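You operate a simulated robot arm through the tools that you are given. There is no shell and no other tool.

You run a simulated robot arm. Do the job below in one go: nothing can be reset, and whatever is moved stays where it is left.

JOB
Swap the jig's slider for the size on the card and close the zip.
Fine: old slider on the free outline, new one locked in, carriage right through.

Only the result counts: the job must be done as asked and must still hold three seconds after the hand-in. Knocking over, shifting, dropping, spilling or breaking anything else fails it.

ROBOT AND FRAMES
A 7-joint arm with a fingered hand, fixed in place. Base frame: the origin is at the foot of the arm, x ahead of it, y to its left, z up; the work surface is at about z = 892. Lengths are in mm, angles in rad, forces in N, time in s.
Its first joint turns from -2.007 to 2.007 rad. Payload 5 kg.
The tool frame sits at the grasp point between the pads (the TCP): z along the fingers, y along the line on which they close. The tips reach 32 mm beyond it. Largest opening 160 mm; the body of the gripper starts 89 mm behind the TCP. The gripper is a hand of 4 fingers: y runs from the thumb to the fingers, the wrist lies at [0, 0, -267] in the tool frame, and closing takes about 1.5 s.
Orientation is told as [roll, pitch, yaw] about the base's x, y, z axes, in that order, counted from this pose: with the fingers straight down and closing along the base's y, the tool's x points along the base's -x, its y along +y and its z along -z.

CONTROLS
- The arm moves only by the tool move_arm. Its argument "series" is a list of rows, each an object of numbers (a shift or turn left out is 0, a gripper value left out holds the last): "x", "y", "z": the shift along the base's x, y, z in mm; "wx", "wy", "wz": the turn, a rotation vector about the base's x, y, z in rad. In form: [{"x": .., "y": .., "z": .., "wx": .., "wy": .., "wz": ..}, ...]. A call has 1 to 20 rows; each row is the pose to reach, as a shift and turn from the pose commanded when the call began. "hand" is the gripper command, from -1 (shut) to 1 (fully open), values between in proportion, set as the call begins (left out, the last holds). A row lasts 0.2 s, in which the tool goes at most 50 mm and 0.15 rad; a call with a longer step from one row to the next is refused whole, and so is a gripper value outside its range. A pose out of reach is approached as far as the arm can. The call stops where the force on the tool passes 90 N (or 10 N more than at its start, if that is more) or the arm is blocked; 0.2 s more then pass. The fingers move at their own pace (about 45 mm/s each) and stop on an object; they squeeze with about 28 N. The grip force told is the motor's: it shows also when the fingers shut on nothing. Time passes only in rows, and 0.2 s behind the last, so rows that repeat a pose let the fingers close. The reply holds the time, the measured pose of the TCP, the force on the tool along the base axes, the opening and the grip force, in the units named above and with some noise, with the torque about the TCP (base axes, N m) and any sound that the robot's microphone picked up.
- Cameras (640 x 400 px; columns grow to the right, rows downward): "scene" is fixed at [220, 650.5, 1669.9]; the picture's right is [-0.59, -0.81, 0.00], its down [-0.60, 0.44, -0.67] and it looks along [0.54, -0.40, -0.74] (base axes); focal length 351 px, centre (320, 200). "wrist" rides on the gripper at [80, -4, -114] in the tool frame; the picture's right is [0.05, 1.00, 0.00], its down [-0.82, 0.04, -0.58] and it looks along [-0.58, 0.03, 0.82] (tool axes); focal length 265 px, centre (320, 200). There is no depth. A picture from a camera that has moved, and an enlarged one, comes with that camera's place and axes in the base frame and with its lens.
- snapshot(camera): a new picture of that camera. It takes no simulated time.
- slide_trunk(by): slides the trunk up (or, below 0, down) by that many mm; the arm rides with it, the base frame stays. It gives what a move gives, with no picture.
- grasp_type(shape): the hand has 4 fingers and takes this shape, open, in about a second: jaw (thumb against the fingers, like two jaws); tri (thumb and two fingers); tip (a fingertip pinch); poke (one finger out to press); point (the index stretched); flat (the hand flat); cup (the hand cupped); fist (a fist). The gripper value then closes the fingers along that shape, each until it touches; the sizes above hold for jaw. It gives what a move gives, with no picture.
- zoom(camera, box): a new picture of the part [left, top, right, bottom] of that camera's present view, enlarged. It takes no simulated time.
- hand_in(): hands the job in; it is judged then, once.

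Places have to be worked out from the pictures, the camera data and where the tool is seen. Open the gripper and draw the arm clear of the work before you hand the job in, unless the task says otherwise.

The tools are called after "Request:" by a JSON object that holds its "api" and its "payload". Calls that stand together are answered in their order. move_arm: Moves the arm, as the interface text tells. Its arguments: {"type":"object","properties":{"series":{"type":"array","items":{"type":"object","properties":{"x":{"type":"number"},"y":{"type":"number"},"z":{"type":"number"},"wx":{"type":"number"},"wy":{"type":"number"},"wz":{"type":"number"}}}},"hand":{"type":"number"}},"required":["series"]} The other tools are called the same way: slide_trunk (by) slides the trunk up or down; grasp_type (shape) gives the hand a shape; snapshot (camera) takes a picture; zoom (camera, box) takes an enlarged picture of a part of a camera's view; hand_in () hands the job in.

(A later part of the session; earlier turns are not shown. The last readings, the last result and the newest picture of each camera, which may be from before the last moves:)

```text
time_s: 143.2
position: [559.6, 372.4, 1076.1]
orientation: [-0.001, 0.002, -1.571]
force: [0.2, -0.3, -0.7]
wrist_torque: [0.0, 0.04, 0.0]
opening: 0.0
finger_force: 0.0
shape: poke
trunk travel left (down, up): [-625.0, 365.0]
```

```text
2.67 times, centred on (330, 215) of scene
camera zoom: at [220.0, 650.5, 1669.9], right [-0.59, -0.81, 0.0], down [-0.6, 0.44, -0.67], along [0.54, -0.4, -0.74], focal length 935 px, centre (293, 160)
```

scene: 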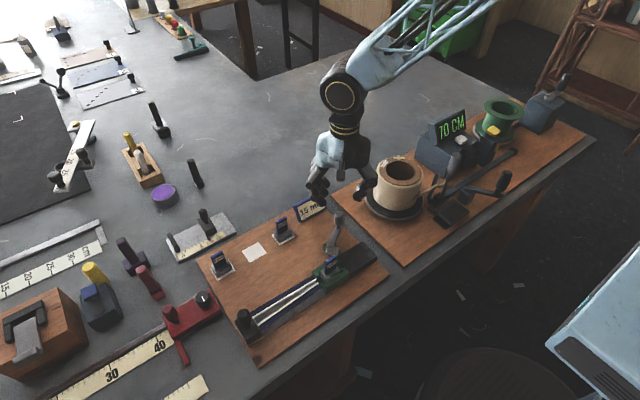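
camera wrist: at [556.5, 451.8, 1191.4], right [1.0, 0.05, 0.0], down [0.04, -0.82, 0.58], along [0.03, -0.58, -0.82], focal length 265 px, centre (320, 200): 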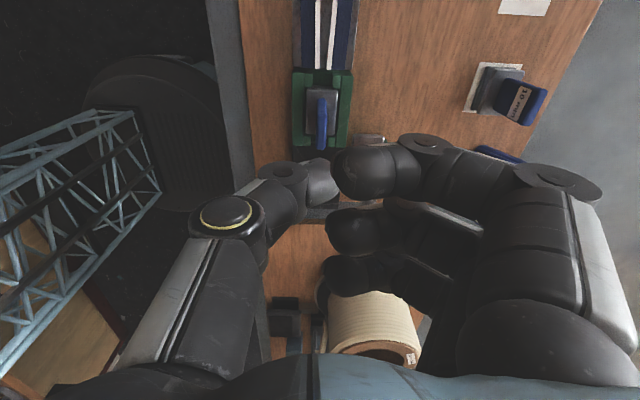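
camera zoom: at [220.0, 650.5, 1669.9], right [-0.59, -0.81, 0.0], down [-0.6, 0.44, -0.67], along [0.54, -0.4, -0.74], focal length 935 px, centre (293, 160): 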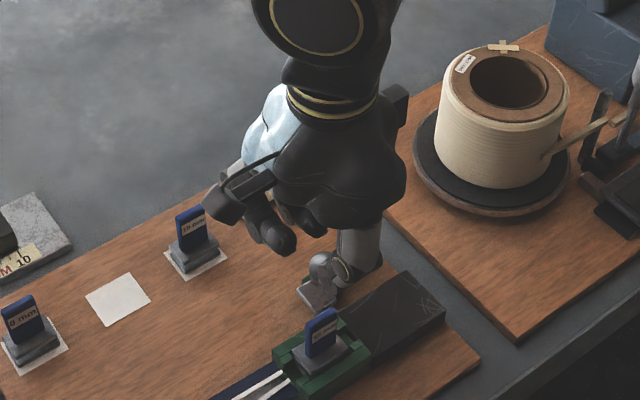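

Request:
{"api": "grasp_type", "payload": {"shape": "point"}}

Request:
{"api": "snapshot", "payload": {"camera": "wrist"}}

Request:
{"api": "zoom", "payload": {"camera": "scene", "box": [270, 140, 390, 290]}}

```text
time_s: 144.1
position: [559.2, 372.7, 1076.7]
orientation: [0.0, 0.002, -1.573]
force: [0.8, 0.0, -0.5]
wrist_torque: [-0.01, 0.01, 0.0]
opening: 152.2
finger_force: 0.0
shape: point
trunk travel left (down, up): [-625.0, 365.0]
```

```text
taken
camera wrist: at [556.5, 451.9, 1191.3], right [1.0, 0.05, 0.0], down [0.04, -0.82, 0.58], along [0.03, -0.58, -0.82], focal length 265 px, centre (320, 200)
```

wrist: 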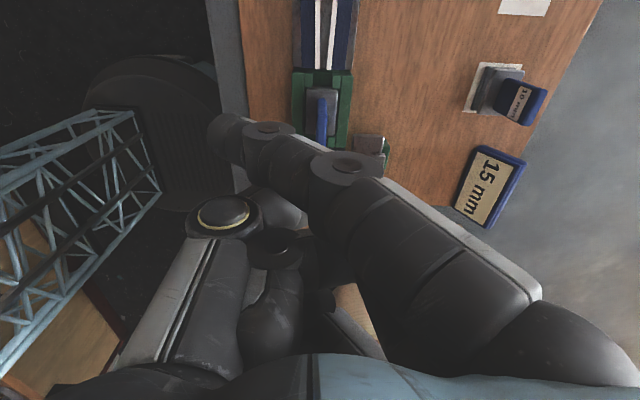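

```text
2.67 times, centred on (330, 215) of scene
camera zoom: at [220.0, 650.5, 1669.9], right [-0.59, -0.81, 0.0], down [-0.6, 0.44, -0.67], along [0.54, -0.4, -0.74], focal length 935 px, centre (293, 160)
```

zoom: 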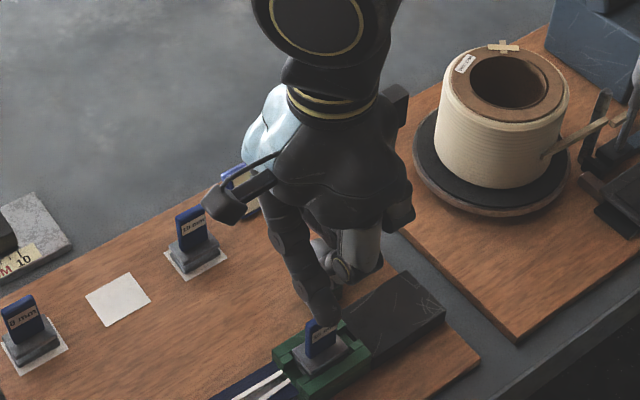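

Neither helps much; the closed "jaw" will do for pushing. First I must re-lock: switch to jaw, go back to the knob (now at about (626, 265)) with the thumb behind it.

Request:
{"api": "grasp_type", "payload": {"shape": "jaw"}}

Request:
{"api": "move_arm", "payload": {"series": [{"x": 15, "y": -26}, {"x": 31, "y": -53}, {"x": 47, "y": -80}, {"x": 62, "y": -106}, {"x": 62, "y": -106}, {"x": 62, "y": -106}], "hand": -0.3}}

Request:
{"api": "snapshot", "payload": {"camera": "wrist"}}

Request:
{"api": "zoom", "payload": {"camera": "wrist", "box": [220, 40, 420, 200]}}

```text
time_s: 145.0
position: [560.2, 372.4, 1076.6]
orientation: [-0.001, 0.001, -1.57]
force: [0.0, 0.4, 0.3]
wrist_torque: [0.01, 0.01, -0.01]
opening: 159.9
finger_force: 0.0
shape: jaw
trunk travel left (down, up): [-625.0, 365.0]
```

```text
time_s: 146.4
position: [623.6, 267.4, 1078.1]
orientation: [0.001, 0.001, -1.571]
force: [-0.6, -0.2, 0.1]
wrist_torque: [0.0, 0.03, -0.01]
opening: 56.8
finger_force: 0.0
shape: jaw
trunk travel left (down, up): [-625.0, 365.0]
```

```text
taken
camera wrist: at [620.6, 348.1, 1191.9], right [1.0, 0.05, 0.0], down [0.04, -0.82, 0.58], along [0.03, -0.58, -0.82], focal length 265 px, centre (320, 200)
```

wrist: 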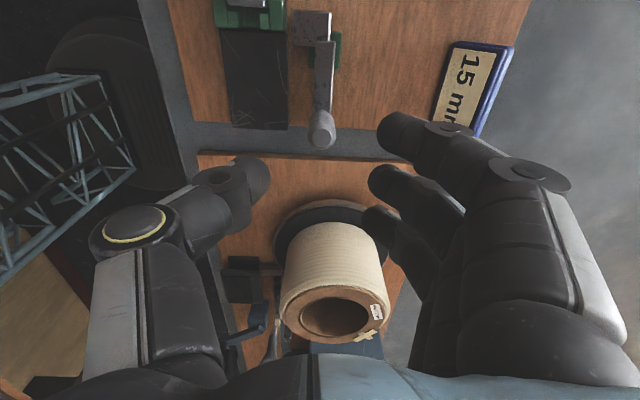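

```text
2.50 times, centred on (320, 120) of wrist
camera zoom: at [620.6, 348.1, 1191.9], right [1.0, 0.05, 0.0], down [0.04, -0.82, 0.58], along [0.03, -0.58, -0.82], focal length 664 px, centre (320, 400)
```

zoom: 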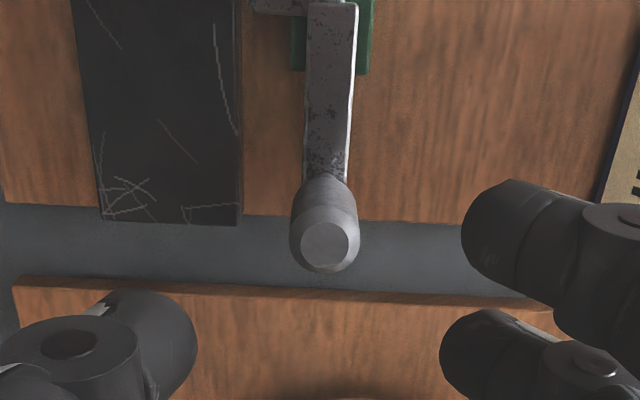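

Request:
{"api": "move_arm", "payload": {"series": [{"x": 1.6, "y": -2.5, "z": -30}, {"x": 1.6, "y": -2.5, "z": -60}, {"x": 1.6, "y": -2.5, "z": -85}, {"x": 1.6, "y": -2.5, "z": -103.5}, {"x": 1.6, "y": -2.5, "z": -103.5}]}}

Request:
{"api": "move_arm", "payload": {"series": [{"z": 0}, {"z": 0}, {"z": 0}, {"z": 0}, {"z": 0}], "hand": -1}}

Request:
{"api": "snapshot", "payload": {"camera": "wrist"}}

```text
time_s: 147.6
position: [629.1, 263.6, 971.4]
orientation: [0.0, 0.002, -1.573]
force: [0.2, -0.3, 0.2]
wrist_torque: [0.01, -0.02, 0.01]
opening: 56.8
finger_force: 0.1
shape: jaw
trunk travel left (down, up): [-625.0, 365.0]
```

```text
time_s: 148.8
position: [627.7, 263.5, 972.0]
orientation: [-0.002, 0.002, -1.571]
force: [-2.8, -0.6, -3.3]
wrist_torque: [0.01, -0.17, 0.11]
opening: 6.0
finger_force: 28.2
shape: jaw
trunk travel left (down, up): [-625.0, 365.0]
```

```text
taken
camera wrist: at [624.7, 343.7, 1086.8], right [1.0, 0.05, 0.0], down [0.04, -0.82, 0.58], along [0.03, -0.58, -0.82], focal length 265 px, centre (320, 200)
```

wrist: 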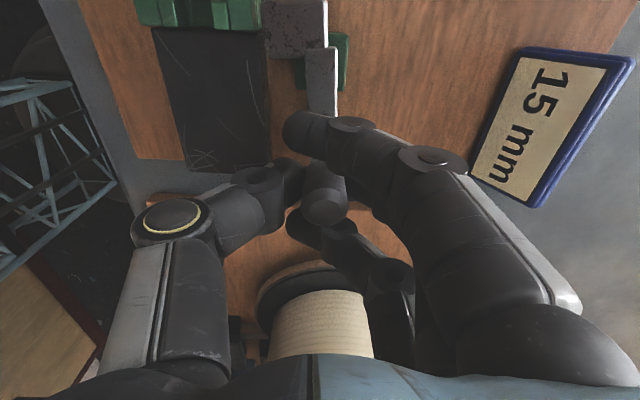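

The knob is held. Sweeping it counter-clockwise back to the locked stop, turning the hand along by 45°.

Request:
{"api": "move_arm", "payload": {"series": [{"x": 7.3, "y": 0.5, "wz": 0.131}, {"x": 14.5, "y": 1.9, "wz": 0.262}, {"x": 21.4, "y": 4.3, "wz": 0.393}, {"x": 28, "y": 7.5, "wz": 0.524}, {"x": 34, "y": 11.5, "wz": 0.655}, {"x": 39.5, "y": 16.4, "wz": 0.785}, {"x": 44.2, "y": 22, "wz": 0.785}, {"x": 47.5, "y": 28.5, "wz": 0.785}, {"x": 47.5, "y": 28.5, "wz": 0.785}]}}

Request:
{"api": "zoom", "payload": {"camera": "scene", "box": [290, 190, 390, 290]}}

Request:
{"api": "snapshot", "payload": {"camera": "wrist"}}

```text
time_s: 150.8
position: [674.1, 289.2, 970.3]
orientation: [-0.001, 0.003, -0.787]
force: [-6.0, -17.5, 1.2]
wrist_torque: [-0.26, 0.11, 0.29]
opening: 6.8
finger_force: 28.4
shape: jaw
trunk travel left (down, up): [-625.0, 365.0]
```

```text
4.00 times, centred on (340, 240) of scene
camera zoom: at [220.0, 650.5, 1669.9], right [-0.59, -0.81, 0.0], down [-0.6, 0.44, -0.67], along [0.54, -0.4, -0.74], focal length 1402 px, centre (240, 40)
```

zoom: 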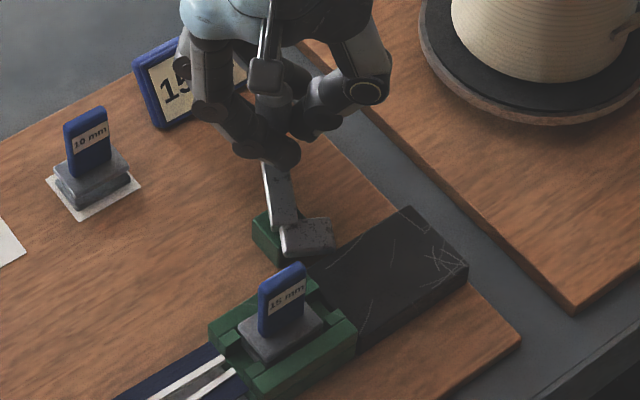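

```text
taken
camera wrist: at [615.9, 343.5, 1085.3], right [0.67, 0.74, 0.0], down [0.61, -0.55, 0.58], along [0.43, -0.39, -0.82], focal length 265 px, centre (320, 200)
```

wrist: 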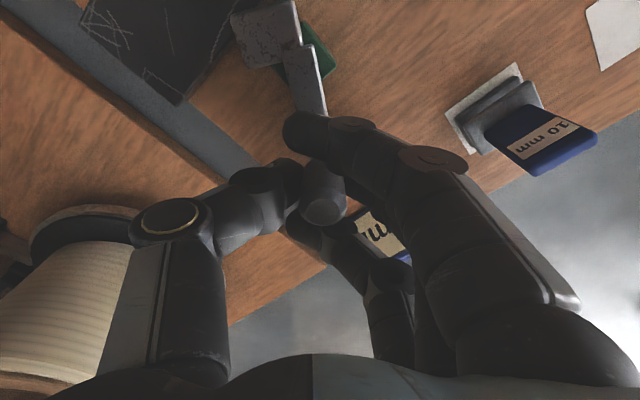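

Request:
{"api": "move_arm", "payload": {"series": [{"x": 1.2, "y": 2.2}, {"x": 2.2, "y": 4.2}, {"x": 3, "y": 6}, {"x": 3, "y": 6}, {"x": 3, "y": 6}]}}

Request:
{"api": "zoom", "payload": {"camera": "scene", "box": [305, 205, 385, 295]}}

```text
time_s: 152.0
position: [676.1, 294.3, 972.9]
orientation: [0.0, 0.002, -0.787]
force: [-2.9, -37.7, 2.8]
wrist_torque: [-0.81, 0.15, 0.37]
opening: 7.9
finger_force: 27.9
shape: jaw
trunk travel left (down, up): [-625.0, 365.0]
```

```text
4.44 times, centred on (345, 250) of scene
camera zoom: at [220.0, 650.5, 1669.9], right [-0.59, -0.81, 0.0], down [-0.6, 0.44, -0.67], along [0.54, -0.4, -0.74], focal length 1558 px, centre (209, -22)
```

zoom: 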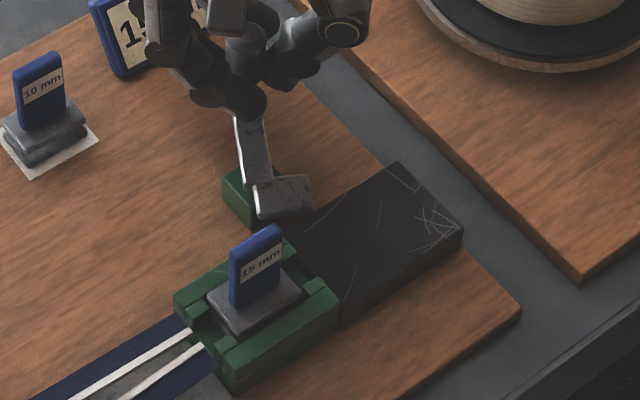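

The lever is firmly on its locked stop. I'll release it and rise, then close the hand in free air to inspect the fist's leading finger for pushing the carriage.

Request:
{"api": "move_arm", "payload": {"series": [{"x": -2, "y": -5}, {"x": -2, "y": -5}, {"x": -2, "y": -5}, {"x": -2, "y": -5}, {"x": -2, "y": -5, "z": 25}, {"x": -2, "y": -5, "z": 60}, {"x": -2, "y": -5, "z": 100}, {"x": -2, "y": -5, "z": 100}], "hand": -0.3}}

Request:
{"api": "move_arm", "payload": {"series": [{"x": -17, "y": 0, "wz": -0.131}, {"x": -36, "y": 0, "wz": -0.262}, {"x": -55, "y": 0, "wz": -0.393}, {"x": -75, "y": 0, "wz": -0.524}, {"x": -95, "y": -2, "wz": -0.655}, {"x": -115, "y": -5, "wz": -0.785}, {"x": -115, "y": -8, "wz": -0.785}, {"x": -115, "y": -8, "wz": -0.785}], "hand": -1}}

Request:
{"api": "snapshot", "payload": {"camera": "wrist"}}

Request:
{"api": "zoom", "payload": {"camera": "scene", "box": [290, 190, 390, 290]}}

```text
time_s: 153.8
position: [678.5, 293.2, 1070.3]
orientation: [-0.001, 0.002, -0.788]
force: [0.4, 0.2, 0.3]
wrist_torque: [-0.04, 0.0, 0.02]
opening: 55.4
finger_force: 0.0
shape: jaw
trunk travel left (down, up): [-625.0, 365.0]
```

```text
time_s: 155.6
position: [560.6, 284.1, 1072.0]
orientation: [0.0, 0.001, -1.573]
force: [0.3, 0.2, 0.3]
wrist_torque: [0.0, 0.01, -0.01]
opening: 0.1
finger_force: 27.0
shape: jaw
trunk travel left (down, up): [-625.0, 365.0]
```

```text
taken
camera wrist: at [557.3, 363.5, 1185.6], right [1.0, 0.05, 0.0], down [0.04, -0.82, 0.58], along [0.03, -0.58, -0.82], focal length 265 px, centre (320, 200)
```

wrist: 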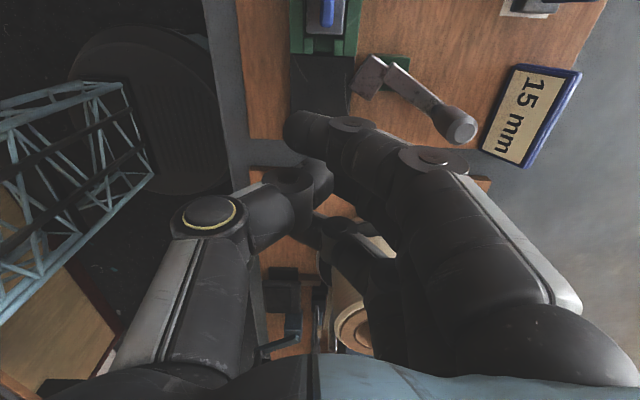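

```text
4.00 times, centred on (340, 240) of scene
camera zoom: at [220.0, 650.5, 1669.9], right [-0.59, -0.81, 0.0], down [-0.6, 0.44, -0.67], along [0.54, -0.4, -0.74], focal length 1402 px, centre (240, 40)
```

zoom: 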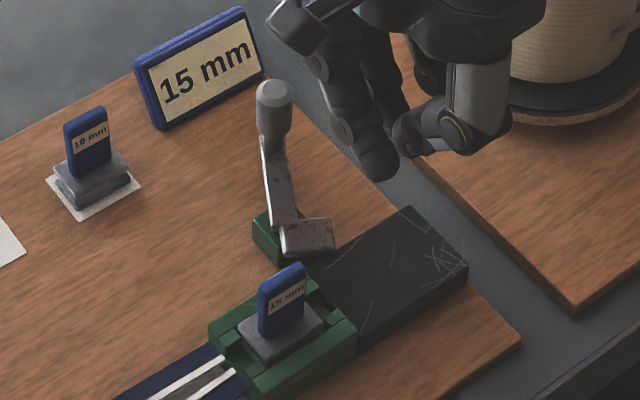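

Everything is in order: slider seated, lever closed. I'll lower the closed hand behind the carriage (index side facing +y), tips just above the black block.

Request:
{"api": "move_arm", "payload": {"series": [{"x": -3, "z": -30}, {"x": -3, "z": -60}, {"x": -3, "z": -90}, {"x": -3, "z": -110}, {"x": -3, "z": -117}, {"x": -3, "z": -117}]}}

Request:
{"api": "snapshot", "payload": {"camera": "wrist"}}

Request:
{"api": "zoom", "payload": {"camera": "scene", "box": [300, 215, 390, 290]}}

```text
time_s: 157.0
position: [557.8, 285.6, 950.7]
orientation: [0.0, 0.003, -1.572]
force: [-0.1, 0.0, 0.5]
wrist_torque: [0.01, 0.01, -0.02]
opening: 0.0
finger_force: 28.2
shape: jaw
trunk travel left (down, up): [-625.0, 365.0]
```

```text
taken
camera wrist: at [555.0, 365.7, 1067.4], right [1.0, 0.05, 0.0], down [0.04, -0.82, 0.58], along [0.03, -0.58, -0.82], focal length 265 px, centre (320, 200)
```

wrist: 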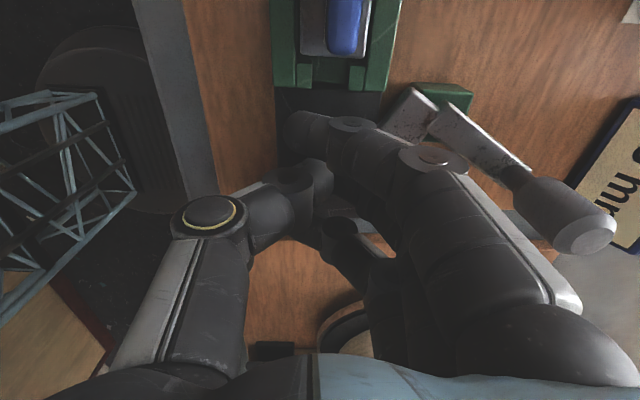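

```text
5.33 times, centred on (345, 252) of scene
camera zoom: at [220.0, 650.5, 1669.9], right [-0.59, -0.81, 0.0], down [-0.6, 0.44, -0.67], along [0.54, -0.4, -0.74], focal length 1870 px, centre (187, -80)
```

zoom: 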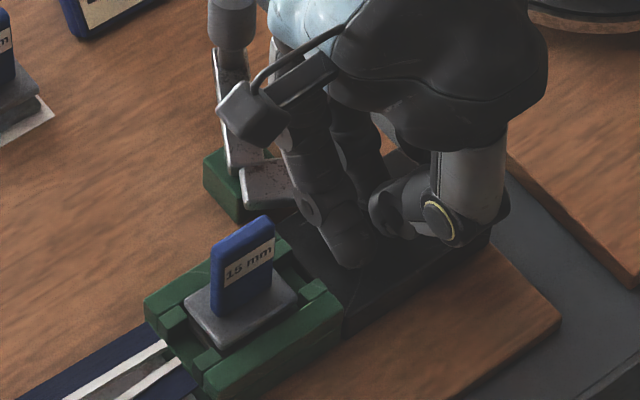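

The index tip hovers about 7 mm behind the carriage's rear wall. I'll lower 5 mm more and advance +y until contact.

Request:
{"api": "move_arm", "payload": {"series": [{"z": -3}, {"z": -5}, {"z": -5, "y": 3}, {"z": -5, "y": 6}, {"z": -5, "y": 8}, {"z": -5, "y": 8}]}}

Request:
{"api": "zoom", "payload": {"camera": "wrist", "box": [250, 40, 410, 180]}}

Request:
{"api": "zoom", "payload": {"camera": "scene", "box": [300, 215, 390, 290]}}

```text
time_s: 158.4
position: [556.7, 292.6, 948.3]
orientation: [0.002, 0.003, -1.57]
force: [1.5, -3.3, 18.2]
wrist_torque: [-0.07, -0.4, 0.0]
opening: 0.0
finger_force: 27.6
shape: jaw
trunk travel left (down, up): [-625.0, 365.0]
```

```text
2.86 times, centred on (330, 110) of wrist
camera zoom: at [553.8, 372.2, 1063.9], right [1.0, 0.05, 0.0], down [0.04, -0.82, 0.58], along [0.03, -0.57, -0.82], focal length 758 px, centre (291, 457)
```

zoom: 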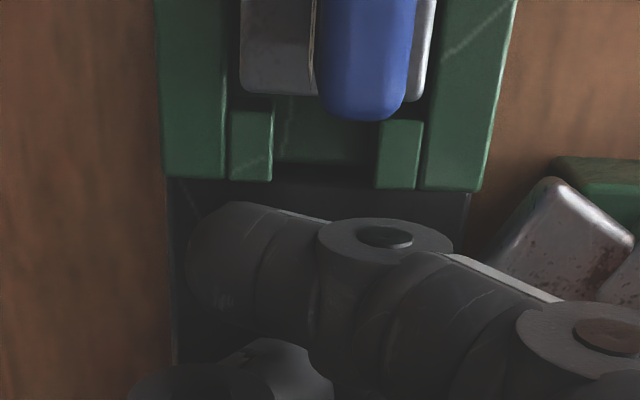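

```text
5.33 times, centred on (345, 252) of scene
camera zoom: at [220.0, 650.5, 1669.9], right [-0.59, -0.81, 0.0], down [-0.6, 0.44, -0.67], along [0.54, -0.4, -0.74], focal length 1870 px, centre (187, -80)
```

zoom: 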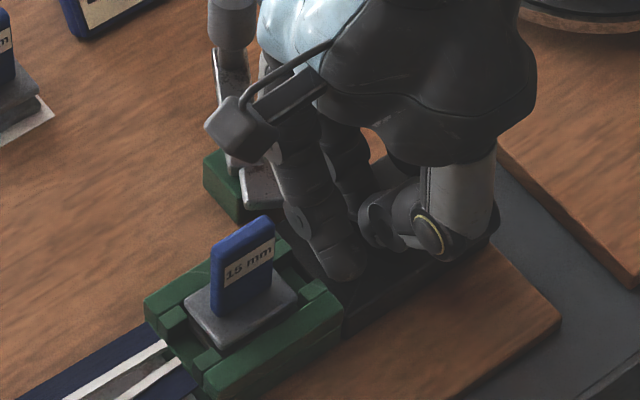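

The tips touch the block (18 N), so I raise 3 mm and then advance in +y in small steps, watching for contact and motion.

Request:
{"api": "move_arm", "payload": {"series": [{"z": 2}, {"z": 3}, {"z": 3, "y": 2}, {"z": 3, "y": 4}, {"z": 3, "y": 6}, {"z": 3, "y": 6}]}}

Request:
{"api": "zoom", "payload": {"camera": "wrist", "box": [250, 40, 410, 180]}}

Request:
{"api": "zoom", "payload": {"camera": "scene", "box": [300, 215, 390, 290]}}

```text
time_s: 159.8
position: [557.3, 300.1, 951.5]
orientation: [0.001, 0.002, -1.572]
force: [-0.4, 0.7, 0.5]
wrist_torque: [0.05, 0.0, 0.02]
opening: 0.1
finger_force: 27.8
shape: jaw
trunk travel left (down, up): [-625.0, 365.0]
```

```text
2.86 times, centred on (330, 110) of wrist
camera zoom: at [555.1, 379.2, 1065.6], right [1.0, 0.05, 0.0], down [0.04, -0.82, 0.58], along [0.03, -0.58, -0.82], focal length 758 px, centre (291, 457)
```

zoom: 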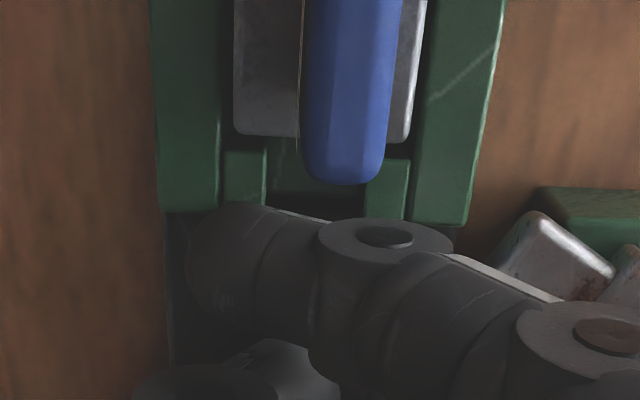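

```text
5.33 times, centred on (345, 252) of scene
camera zoom: at [220.0, 650.5, 1669.9], right [-0.59, -0.81, 0.0], down [-0.6, 0.44, -0.67], along [0.54, -0.4, -0.74], focal length 1870 px, centre (187, -80)
```

zoom: 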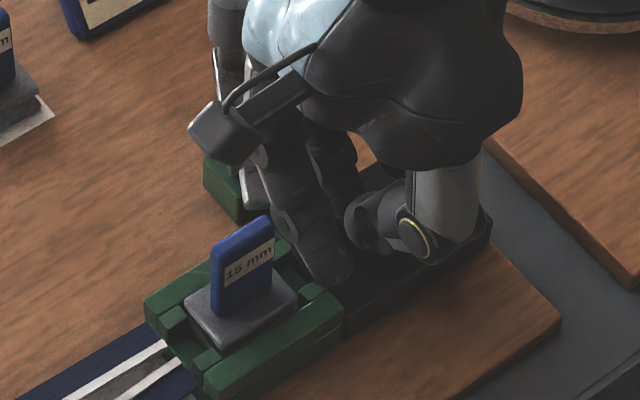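

Request:
{"api": "move_arm", "payload": {"series": [{"y": 1.5}, {"y": 3}, {"y": 4.5}, {"y": 6}, {"y": 6}]}}

Request:
{"api": "zoom", "payload": {"camera": "wrist", "box": [250, 40, 410, 180]}}

Request:
{"api": "zoom", "payload": {"camera": "scene", "box": [300, 215, 390, 290]}}

```text
time_s: 161.0
position: [557.3, 305.4, 953.3]
orientation: [-0.001, 0.003, -1.572]
force: [0.5, 0.1, 0.4]
wrist_torque: [-0.02, 0.0, 0.01]
opening: 0.1
finger_force: 28.2
shape: jaw
trunk travel left (down, up): [-625.0, 365.0]
```

```text
2.86 times, centred on (330, 110) of wrist
camera zoom: at [554.9, 384.6, 1067.6], right [1.0, 0.05, 0.0], down [0.04, -0.82, 0.58], along [0.03, -0.58, -0.82], focal length 758 px, centre (291, 457)
```

zoom: 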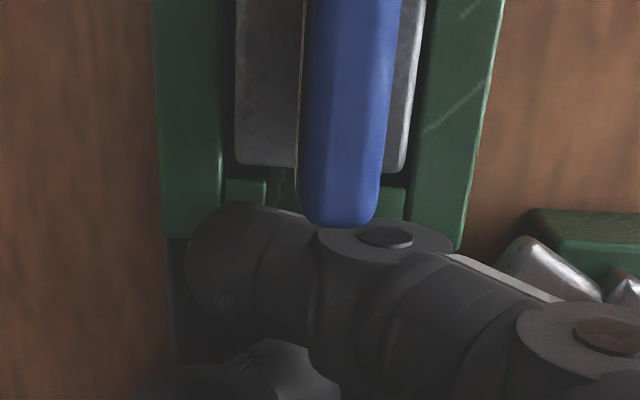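

```text
5.33 times, centred on (345, 252) of scene
camera zoom: at [220.0, 650.5, 1669.9], right [-0.59, -0.81, 0.0], down [-0.6, 0.44, -0.67], along [0.54, -0.4, -0.74], focal length 1870 px, centre (187, -80)
```

zoom: 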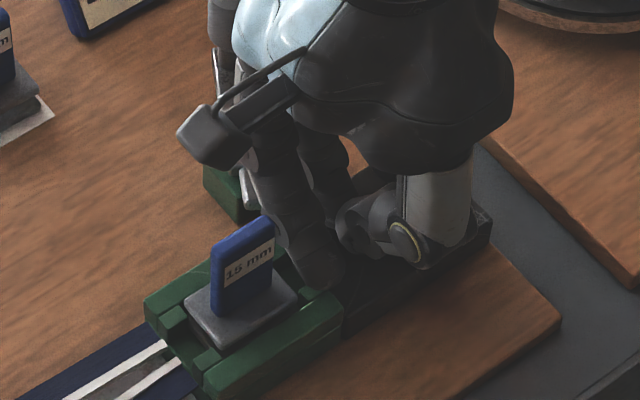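

No contact: the index finger is riding above the carriage (the thumb is the lowest digit here). I'll back off and instead use a moderately open jaw, where all fingertips reach equally low, pushing with the index fingertip's side on the −x part of the rear wall.

Request:
{"api": "move_arm", "payload": {"series": [{"y": -6}, {"y": -14}, {"y": -14, "z": 20}, {"y": -14, "z": 50}, {"x": -25, "y": -14, "z": 70}, {"x": -55, "y": -14, "z": 70}, {"x": -55, "y": -14, "z": 70}, {"x": -55, "y": -14, "z": 70}]}}

Request:
{"api": "move_arm", "payload": {"series": [{"z": 0}, {"z": 0}, {"z": 0}, {"z": 0}, {"z": 0}], "hand": -0.2}}

Request:
{"api": "snapshot", "payload": {"camera": "wrist"}}

Request:
{"api": "snapshot", "payload": {"camera": "scene"}}

```text
time_s: 162.8
position: [501.5, 289.4, 1020.7]
orientation: [-0.001, 0.001, -1.572]
force: [0.6, -0.4, -0.1]
wrist_torque: [-0.02, -0.02, 0.01]
opening: 0.0
finger_force: 27.2
shape: jaw
trunk travel left (down, up): [-625.0, 365.0]
```

```text
time_s: 164.0
position: [502.0, 289.3, 1020.1]
orientation: [0.0, 0.002, -1.571]
force: [0.2, -0.1, -0.4]
wrist_torque: [-0.01, -0.01, -0.03]
opening: 63.5
finger_force: 0.1
shape: jaw
trunk travel left (down, up): [-625.0, 365.0]
```

```text
taken
camera wrist: at [499.0, 369.5, 1135.1], right [1.0, 0.05, 0.0], down [0.04, -0.82, 0.58], along [0.03, -0.58, -0.82], focal length 265 px, centre (320, 200)
```

wrist: 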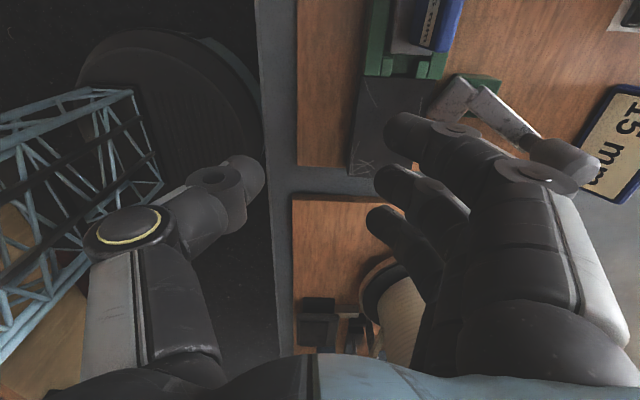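

```text
taken
```

scene: 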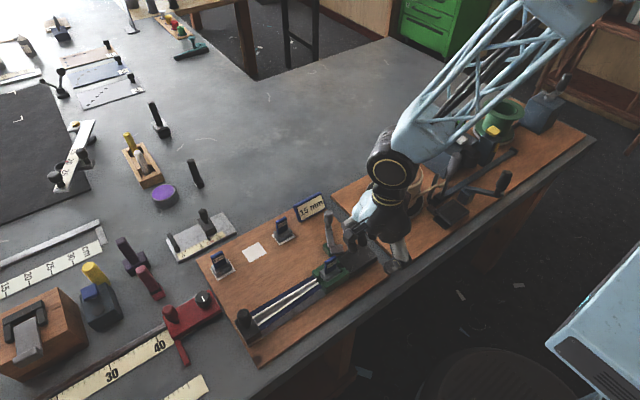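

The index fingertip is above the block just behind the carriage's −x wall. I'll descend so the tips are ~5 mm above the block.

Request:
{"api": "move_arm", "payload": {"series": [{"y": -4, "z": -20}, {"y": -4, "z": -45}, {"y": -4, "z": -62}, {"y": -4, "z": -70}, {"y": -4, "z": -70}]}}

Request:
{"api": "zoom", "payload": {"camera": "wrist", "box": [330, 20, 500, 200]}}

Request:
{"api": "zoom", "payload": {"camera": "scene", "box": [310, 215, 410, 300]}}

```text
time_s: 165.2
position: [502.2, 286.1, 950.8]
orientation: [0.0, 0.001, -1.571]
force: [0.3, -0.3, 0.7]
wrist_torque: [-0.02, 0.0, 0.0]
opening: 63.7
finger_force: 0.1
shape: jaw
trunk travel left (down, up): [-625.0, 365.0]
```

```text
2.22 times, centred on (415, 110) of wrist
camera zoom: at [499.6, 366.4, 1065.6], right [1.0, 0.05, 0.0], down [0.04, -0.82, 0.58], along [0.03, -0.58, -0.82], focal length 590 px, centre (109, 400)
```

zoom: 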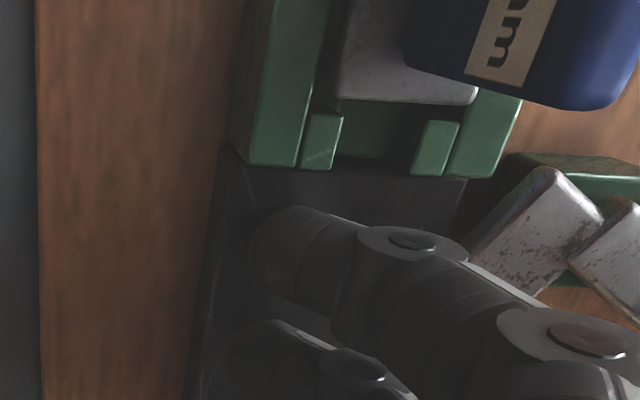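

```text
4.71 times, centred on (360, 258) of scene
camera zoom: at [220.0, 650.5, 1669.9], right [-0.59, -0.81, 0.0], down [-0.6, 0.44, -0.67], along [0.54, -0.4, -0.74], focal length 1650 px, centre (132, -71)
```

zoom: 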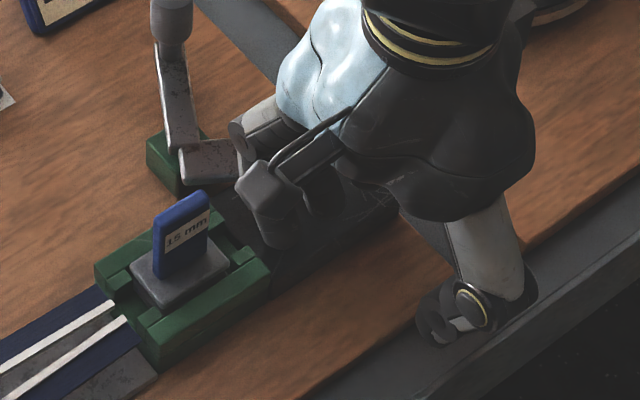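

Request:
{"api": "move_arm", "payload": {"series": [{"y": 2, "z": -1}, {"y": 4, "z": -2}, {"y": 6, "z": -2}, {"y": 8, "z": -2}, {"y": 8, "z": -2}]}}

Request:
{"api": "zoom", "payload": {"camera": "wrist", "box": [330, 20, 500, 200]}}

```text
time_s: 166.4
position: [503.5, 294.4, 949.6]
orientation: [0.001, 0.001, -1.573]
force: [0.7, -0.9, 0.3]
wrist_torque: [-0.01, -0.02, -0.04]
opening: 63.5
finger_force: 0.1
shape: jaw
trunk travel left (down, up): [-625.0, 365.0]
```

```text
2.22 times, centred on (415, 110) of wrist
camera zoom: at [500.8, 374.8, 1064.6], right [1.0, 0.05, 0.0], down [0.04, -0.82, 0.58], along [0.03, -0.58, -0.82], focal length 590 px, centre (109, 400)
```

zoom: 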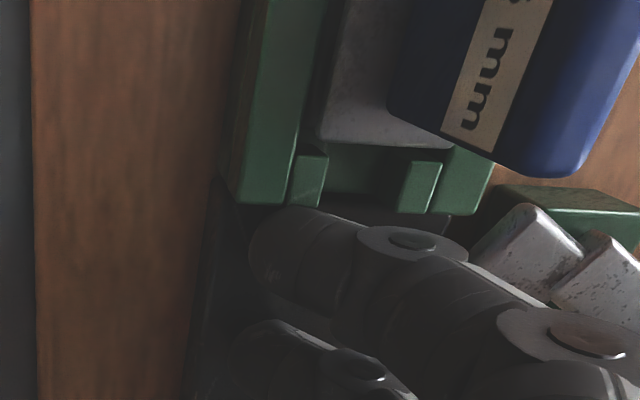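

Request:
{"api": "move_arm", "payload": {"series": [{"y": 1}, {"y": 2}, {"y": 3}, {"y": 4}, {"y": 4}]}}

Request:
{"api": "zoom", "payload": {"camera": "wrist", "box": [330, 20, 500, 200]}}

```text
time_s: 167.6
position: [502.8, 297.0, 951.7]
orientation: [0.001, 0.002, -1.571]
force: [1.0, -16.8, 6.3]
wrist_torque: [-0.22, -0.26, -0.76]
opening: 63.8
finger_force: 0.0
shape: jaw
trunk travel left (down, up): [-625.0, 365.0]
```

```text
2.22 times, centred on (415, 110) of wrist
camera zoom: at [500.2, 377.5, 1066.3], right [1.0, 0.05, 0.0], down [0.04, -0.82, 0.58], along [0.03, -0.58, -0.82], focal length 590 px, centre (109, 400)
```

zoom: 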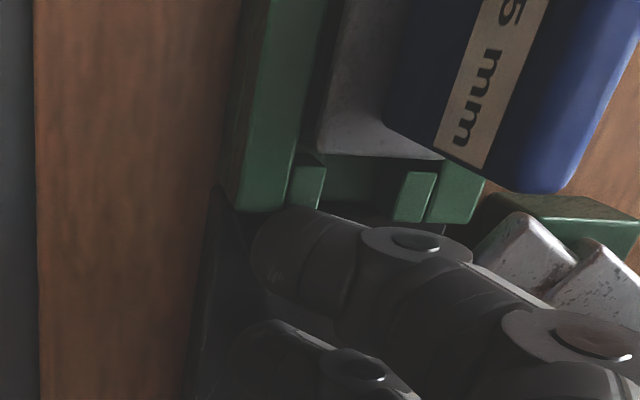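

Contact with the carriage (17 N). I'll push harder in small steps and see if it starts to slide.

Request:
{"api": "move_arm", "payload": {"series": [{"y": 1.5}, {"y": 3}, {"y": 4.5}, {"y": 4.5}]}}

Request:
{"api": "zoom", "payload": {"camera": "wrist", "box": [330, 20, 500, 200]}}

Request:
{"api": "zoom", "payload": {"camera": "scene", "box": [310, 215, 410, 300]}}

```text
time_s: 168.6
position: [501.6, 297.1, 951.0]
orientation: [-0.001, 0.002, -1.573]
force: [1.8, -51.9, 14.1]
wrist_torque: [-0.97, -0.69, -2.38]
opening: 64.3
finger_force: 0.0
shape: jaw
trunk travel left (down, up): [-625.0, 365.0]
```

```text
2.22 times, centred on (415, 110) of wrist
camera zoom: at [500.0, 377.7, 1065.6], right [1.0, 0.05, 0.0], down [0.04, -0.82, 0.58], along [0.03, -0.58, -0.82], focal length 590 px, centre (109, 400)
```

zoom: 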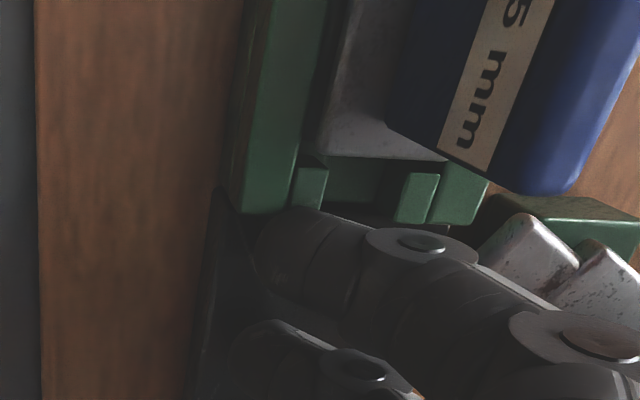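

```text
4.71 times, centred on (360, 258) of scene
camera zoom: at [220.0, 650.5, 1669.9], right [-0.59, -0.81, 0.0], down [-0.6, 0.44, -0.67], along [0.54, -0.4, -0.74], focal length 1650 px, centre (132, -71)
```

zoom: 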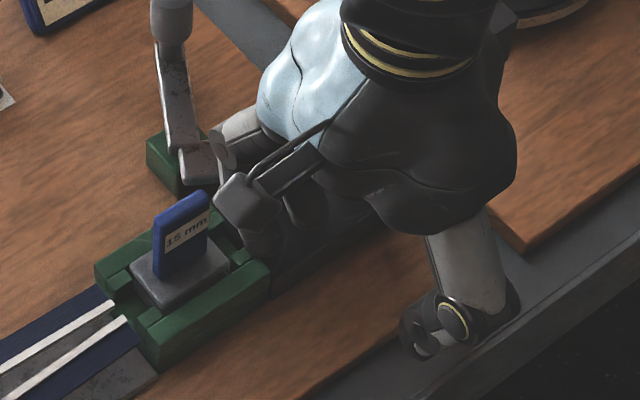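

The carriage does not move even at 52 N, so something holds it. I'll back off and look closely at the far end of the rail and at the knob block there.

Request:
{"api": "move_arm", "payload": {"series": [{"y": -4}, {"y": -9}, {"y": -12}, {"y": -12, "z": 25}, {"y": -12, "z": 60}, {"y": -12, "z": 100}, {"y": -12, "z": 120}]}}

Request:
{"api": "zoom", "payload": {"camera": "scene", "box": [215, 290, 295, 360]}}

Request:
{"api": "zoom", "payload": {"camera": "scene", "box": [225, 240, 345, 350]}}

Request:
{"api": "zoom", "payload": {"camera": "scene", "box": [305, 205, 385, 295]}}

```text
time_s: 170.2
position: [504.3, 290.8, 1071.7]
orientation: [-0.001, 0.002, -1.574]
force: [-0.1, -0.4, 0.7]
wrist_torque: [0.04, 0.0, -0.01]
opening: 63.9
finger_force: 0.0
shape: jaw
trunk travel left (down, up): [-625.0, 365.0]
```

```text
5.71 times, centred on (255, 325) of scene
camera zoom: at [220.0, 650.5, 1669.9], right [-0.59, -0.81, 0.0], down [-0.6, 0.44, -0.67], along [0.54, -0.4, -0.74], focal length 2003 px, centre (691, -514)
```

zoom: 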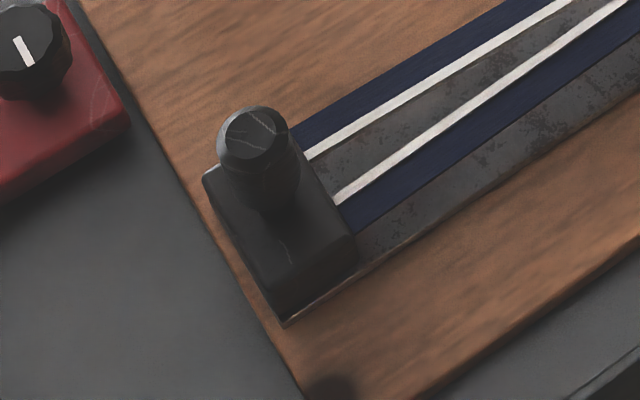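

```text
3.64 times, centred on (285, 295) of scene
camera zoom: at [220.0, 650.5, 1669.9], right [-0.59, -0.81, 0.0], down [-0.6, 0.44, -0.67], along [0.54, -0.4, -0.74], focal length 1275 px, centre (447, -146)
```

zoom: 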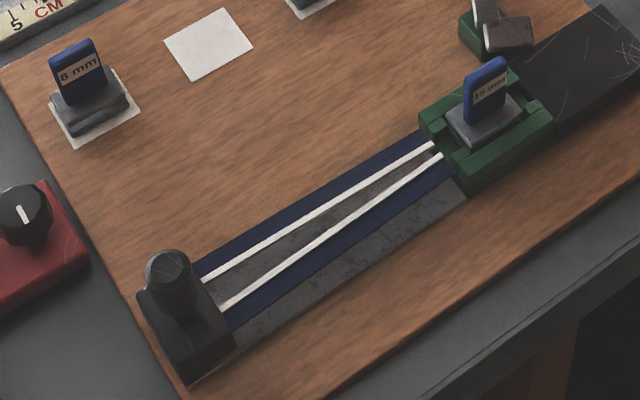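

```text
4.44 times, centred on (345, 250) of scene
camera zoom: at [220.0, 650.5, 1669.9], right [-0.59, -0.81, 0.0], down [-0.6, 0.44, -0.67], along [0.54, -0.4, -0.74], focal length 1558 px, centre (209, -22)
```

zoom: 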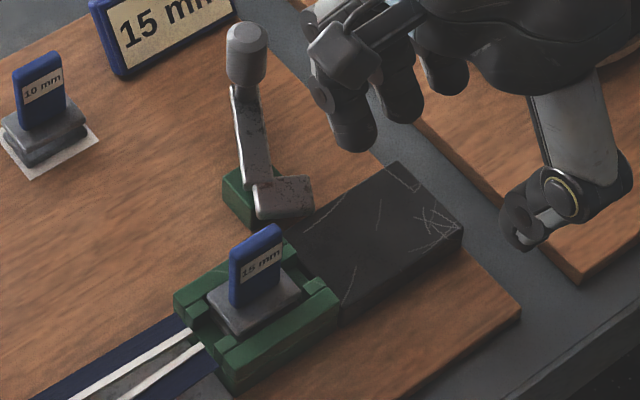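

Now it's clear: the black block with the knob on the grey rail at the +y end is the actual carriage (the tapes are fixed to it); the green tray is the fixed slider holder. Before moving the carriage, I'll do one more light tug on the slider to confirm it's locked.

Request:
{"api": "move_arm", "payload": {"series": [{"x": 15, "y": 20, "z": 5}, {"x": 30, "y": 41, "z": 5}, {"x": 45, "y": 62, "z": 5}, {"x": 59.2, "y": 81, "z": 5}, {"x": 59.2, "y": 81, "z": 5}]}}

Request:
{"api": "grasp_type", "payload": {"shape": "tip"}}

Request:
{"api": "move_arm", "payload": {"series": [{"z": 0}, {"z": 0}, {"z": 0}, {"z": 0}, {"z": 0}, {"z": 0}, {"z": 0}], "hand": -0.5}}

Request:
{"api": "zoom", "payload": {"camera": "wrist", "box": [250, 50, 390, 190]}}

```text
time_s: 171.4
position: [562.8, 373.1, 1074.3]
orientation: [0.0, 0.003, -1.572]
force: [0.1, 0.2, 0.6]
wrist_torque: [-0.02, 0.02, -0.01]
opening: 63.8
finger_force: 0.0
shape: jaw
trunk travel left (down, up): [-625.0, 365.0]
```

```text
time_s: 172.3
position: [562.4, 372.4, 1074.7]
orientation: [0.001, 0.002, -1.571]
force: [-0.2, 0.1, 0.8]
wrist_torque: [0.0, 0.0, 0.03]
opening: 159.9
finger_force: 0.1
shape: tip
trunk travel left (down, up): [-625.0, 365.0]
```

```text
time_s: 173.9
position: [562.4, 372.8, 1074.6]
orientation: [0.002, 0.003, -1.57]
force: [0.1, 0.0, -0.3]
wrist_torque: [-0.01, 0.03, -0.01]
opening: 40.5
finger_force: 0.1
shape: tip
trunk travel left (down, up): [-625.0, 365.0]
```

```text
2.86 times, centred on (320, 120) of wrist
camera zoom: at [559.4, 453.2, 1188.9], right [1.0, 0.05, 0.0], down [0.04, -0.82, 0.58], along [0.03, -0.58, -0.82], focal length 758 px, centre (320, 429)
```

zoom: 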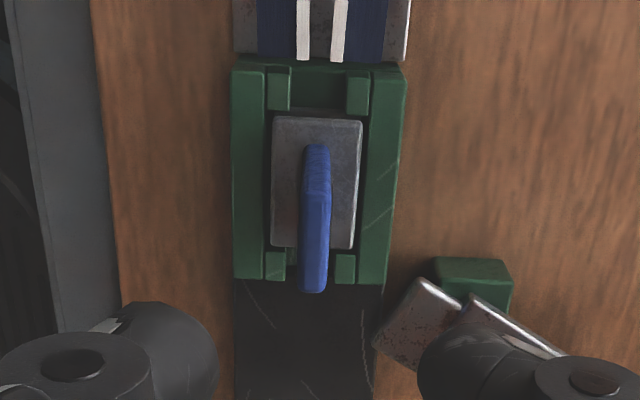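

Request:
{"api": "move_arm", "payload": {"series": [{"x": -1.4, "z": -25}, {"x": -1.4, "z": -55}, {"x": -1.4, "z": -80}, {"x": -1.4, "z": -95}, {"x": -1.4, "z": -95}]}}

Request:
{"api": "move_arm", "payload": {"series": [{"z": 0}, {"z": 0}, {"z": 0}, {"z": 0}, {"z": 0}], "hand": -1}}

Request:
{"api": "move_arm", "payload": {"series": [{"z": 0.7}, {"z": 1.5}, {"z": 1.5}]}}

Request:
{"api": "zoom", "payload": {"camera": "scene", "box": [318, 240, 368, 290]}}

```text
time_s: 175.1
position: [559.9, 371.2, 980.0]
orientation: [0.0, 0.001, -1.569]
force: [0.2, -0.4, 0.6]
wrist_torque: [0.01, 0.0, -0.05]
opening: 40.3
finger_force: 0.2
shape: tip
trunk travel left (down, up): [-625.0, 365.0]
```

```text
time_s: 176.3
position: [561.4, 372.8, 980.1]
orientation: [0.0, 0.002, -1.571]
force: [0.8, -0.2, -4.2]
wrist_torque: [0.0, -0.04, 0.0]
opening: 3.7
finger_force: 27.9
shape: tip
trunk travel left (down, up): [-625.0, 365.0]
```

```text
time_s: 177.1
position: [560.7, 372.1, 981.6]
orientation: [0.0, 0.002, -1.571]
force: [-0.3, 2.3, -12.5]
wrist_torque: [0.05, -0.03, -0.01]
opening: 3.2
finger_force: 27.6
shape: tip
trunk travel left (down, up): [-625.0, 365.0]
```

```text
8.00 times, centred on (343, 265) of scene
camera zoom: at [220.0, 650.5, 1669.9], right [-0.59, -0.81, 0.0], down [-0.6, 0.44, -0.67], along [0.54, -0.4, -0.74], focal length 2805 px, centre (136, -320)
```

zoom: 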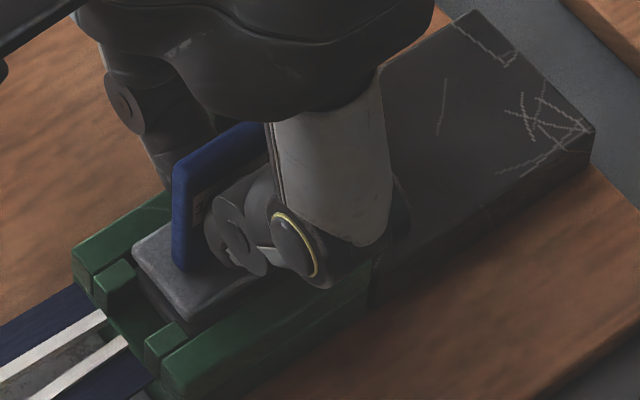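

The tug meets 12.5 N within 1.5 mm, so the 15 mm slider is locked. I'll relax, release and rise, then go to the carriage knob.

Request:
{"api": "move_arm", "payload": {"series": [{"z": -1.5}, {"z": -1.5}, {"z": -1.5}]}}

Request:
{"api": "move_arm", "payload": {"series": [{"z": 0}, {"z": 0}, {"z": 0}, {"z": 0}, {"z": 0}, {"z": 25}, {"z": 60}, {"z": 95}, {"z": 95}], "hand": -0.5}}

Request:
{"api": "zoom", "payload": {"camera": "wrist", "box": [250, 50, 390, 190]}}

Request:
{"api": "zoom", "payload": {"camera": "scene", "box": [305, 205, 385, 295]}}

```text
time_s: 177.9
position: [560.7, 371.1, 981.5]
orientation: [0.002, 0.002, -1.572]
force: [1.7, 1.1, 4.6]
wrist_torque: [0.01, -0.1, -0.01]
opening: 3.5
finger_force: 27.7
shape: tip
trunk travel left (down, up): [-625.0, 365.0]
```

```text
time_s: 179.9
position: [561.4, 374.4, 1072.1]
orientation: [-0.002, 0.001, -1.571]
force: [0.1, -0.1, 0.2]
wrist_torque: [0.02, 0.0, -0.01]
opening: 39.8
finger_force: 0.0
shape: tip
trunk travel left (down, up): [-625.0, 365.0]
```

```text
2.86 times, centred on (320, 120) of wrist
camera zoom: at [558.3, 454.5, 1187.9], right [1.0, 0.05, 0.0], down [0.04, -0.82, 0.58], along [0.03, -0.58, -0.82], focal length 758 px, centre (320, 429)
```

zoom: 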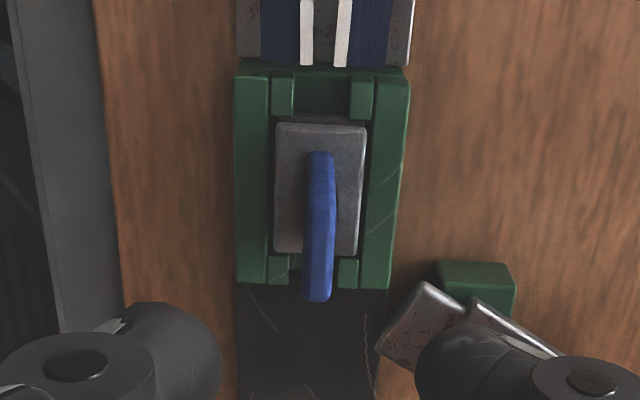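

```text
4.44 times, centred on (345, 250) of scene
camera zoom: at [220.0, 650.5, 1669.9], right [-0.59, -0.81, 0.0], down [-0.6, 0.44, -0.67], along [0.54, -0.4, -0.74], focal length 1558 px, centre (209, -22)
```

zoom: 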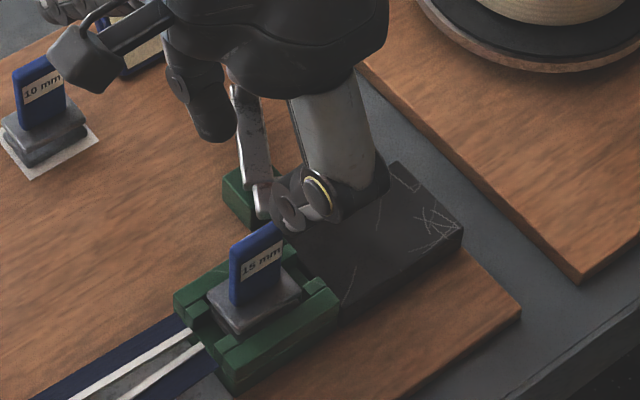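

The slider remains upright and locked. Now to the carriage: I'll switch to jaw, close the hand, and move above the area behind its knob (around (565, 655)) to look.

Request:
{"api": "grasp_type", "payload": {"shape": "jaw"}}

Request:
{"api": "move_arm", "payload": {"series": [{"y": 20, "z": 5}, {"y": 55, "z": 8}, {"y": 90, "z": 8}, {"y": 125, "z": 8}, {"y": 160, "z": 8}, {"y": 195, "z": 8}, {"y": 215, "z": 8}, {"y": 215, "z": 8}, {"y": 215, "z": 8}], "hand": -1}}

Request:
{"api": "snapshot", "payload": {"camera": "wrist"}}

Request:
{"api": "snapshot", "payload": {"camera": "scene"}}

```text
time_s: 180.8
position: [560.3, 374.6, 1072.4]
orientation: [0.0, 0.002, -1.57]
force: [-0.2, 0.0, 0.0]
wrist_torque: [0.01, -0.01, 0.02]
opening: 159.9
finger_force: 0.3
shape: jaw
trunk travel left (down, up): [-625.0, 365.0]
```

```text
time_s: 182.8
position: [558.1, 587.8, 1085.2]
orientation: [-0.001, 0.0, -1.571]
force: [-0.2, -0.4, 0.9]
wrist_torque: [-0.01, 0.01, 0.03]
opening: 0.0
finger_force: 2.6
shape: jaw
trunk travel left (down, up): [-625.0, 365.0]
```

```text
taken
camera wrist: at [555.6, 668.3, 1198.8], right [1.0, 0.05, 0.0], down [0.04, -0.82, 0.58], along [0.03, -0.58, -0.82], focal length 265 px, centre (320, 200)
```

wrist: 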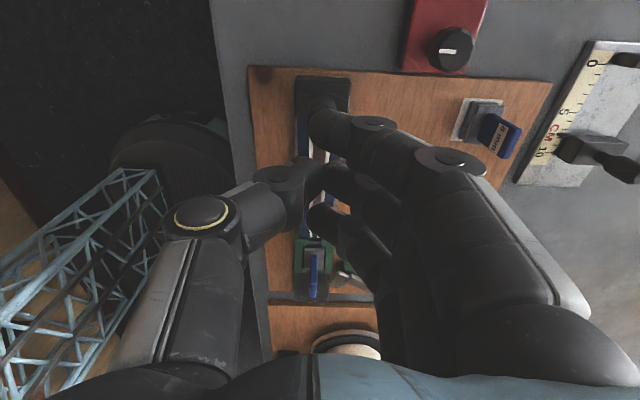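

```text
taken
```

scene: 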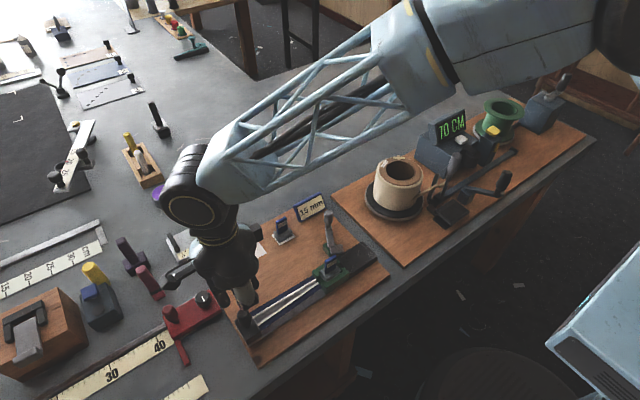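

The carriage is centred near (562, 601) with its knob on top. I'll move further to +y so the hand is behind the knob and look again.

Request:
{"api": "move_arm", "payload": {"series": [{"y": 30}, {"y": 60}, {"y": 75}, {"y": 75}, {"y": 75}]}}

Request:
{"api": "snapshot", "payload": {"camera": "wrist"}}

Request:
{"api": "zoom", "payload": {"camera": "scene", "box": [180, 250, 300, 360]}}

```text
time_s: 184.0
position: [559.5, 663.0, 1082.5]
orientation: [0.001, 0.003, -1.571]
force: [-0.2, -0.2, 0.5]
wrist_torque: [0.01, -0.01, -0.01]
opening: 0.0
finger_force: 28.3
shape: jaw
trunk travel left (down, up): [-625.0, 365.0]
```

```text
taken
camera wrist: at [556.7, 742.9, 1197.2], right [1.0, 0.05, 0.0], down [0.04, -0.82, 0.58], along [0.03, -0.58, -0.82], focal length 265 px, centre (320, 200)
```

wrist: 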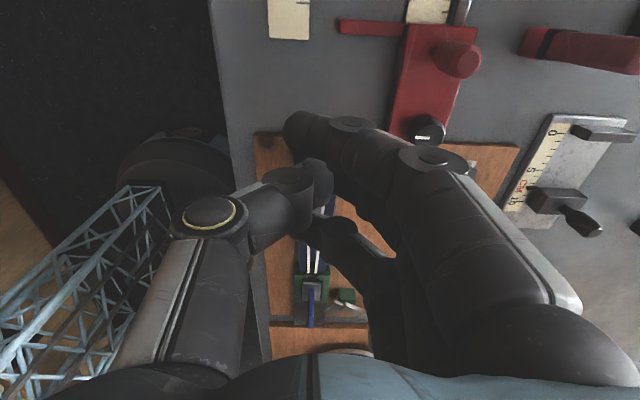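

```text
3.64 times, centred on (240, 305) of scene
camera zoom: at [220.0, 650.5, 1669.9], right [-0.59, -0.81, 0.0], down [-0.6, 0.44, -0.67], along [0.54, -0.4, -0.74], focal length 1275 px, centre (611, -182)
```

zoom: 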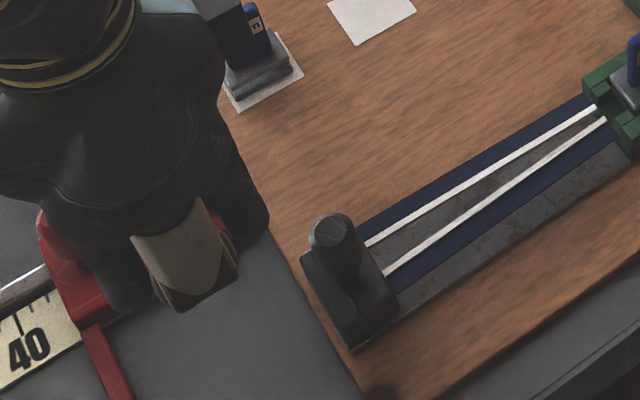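

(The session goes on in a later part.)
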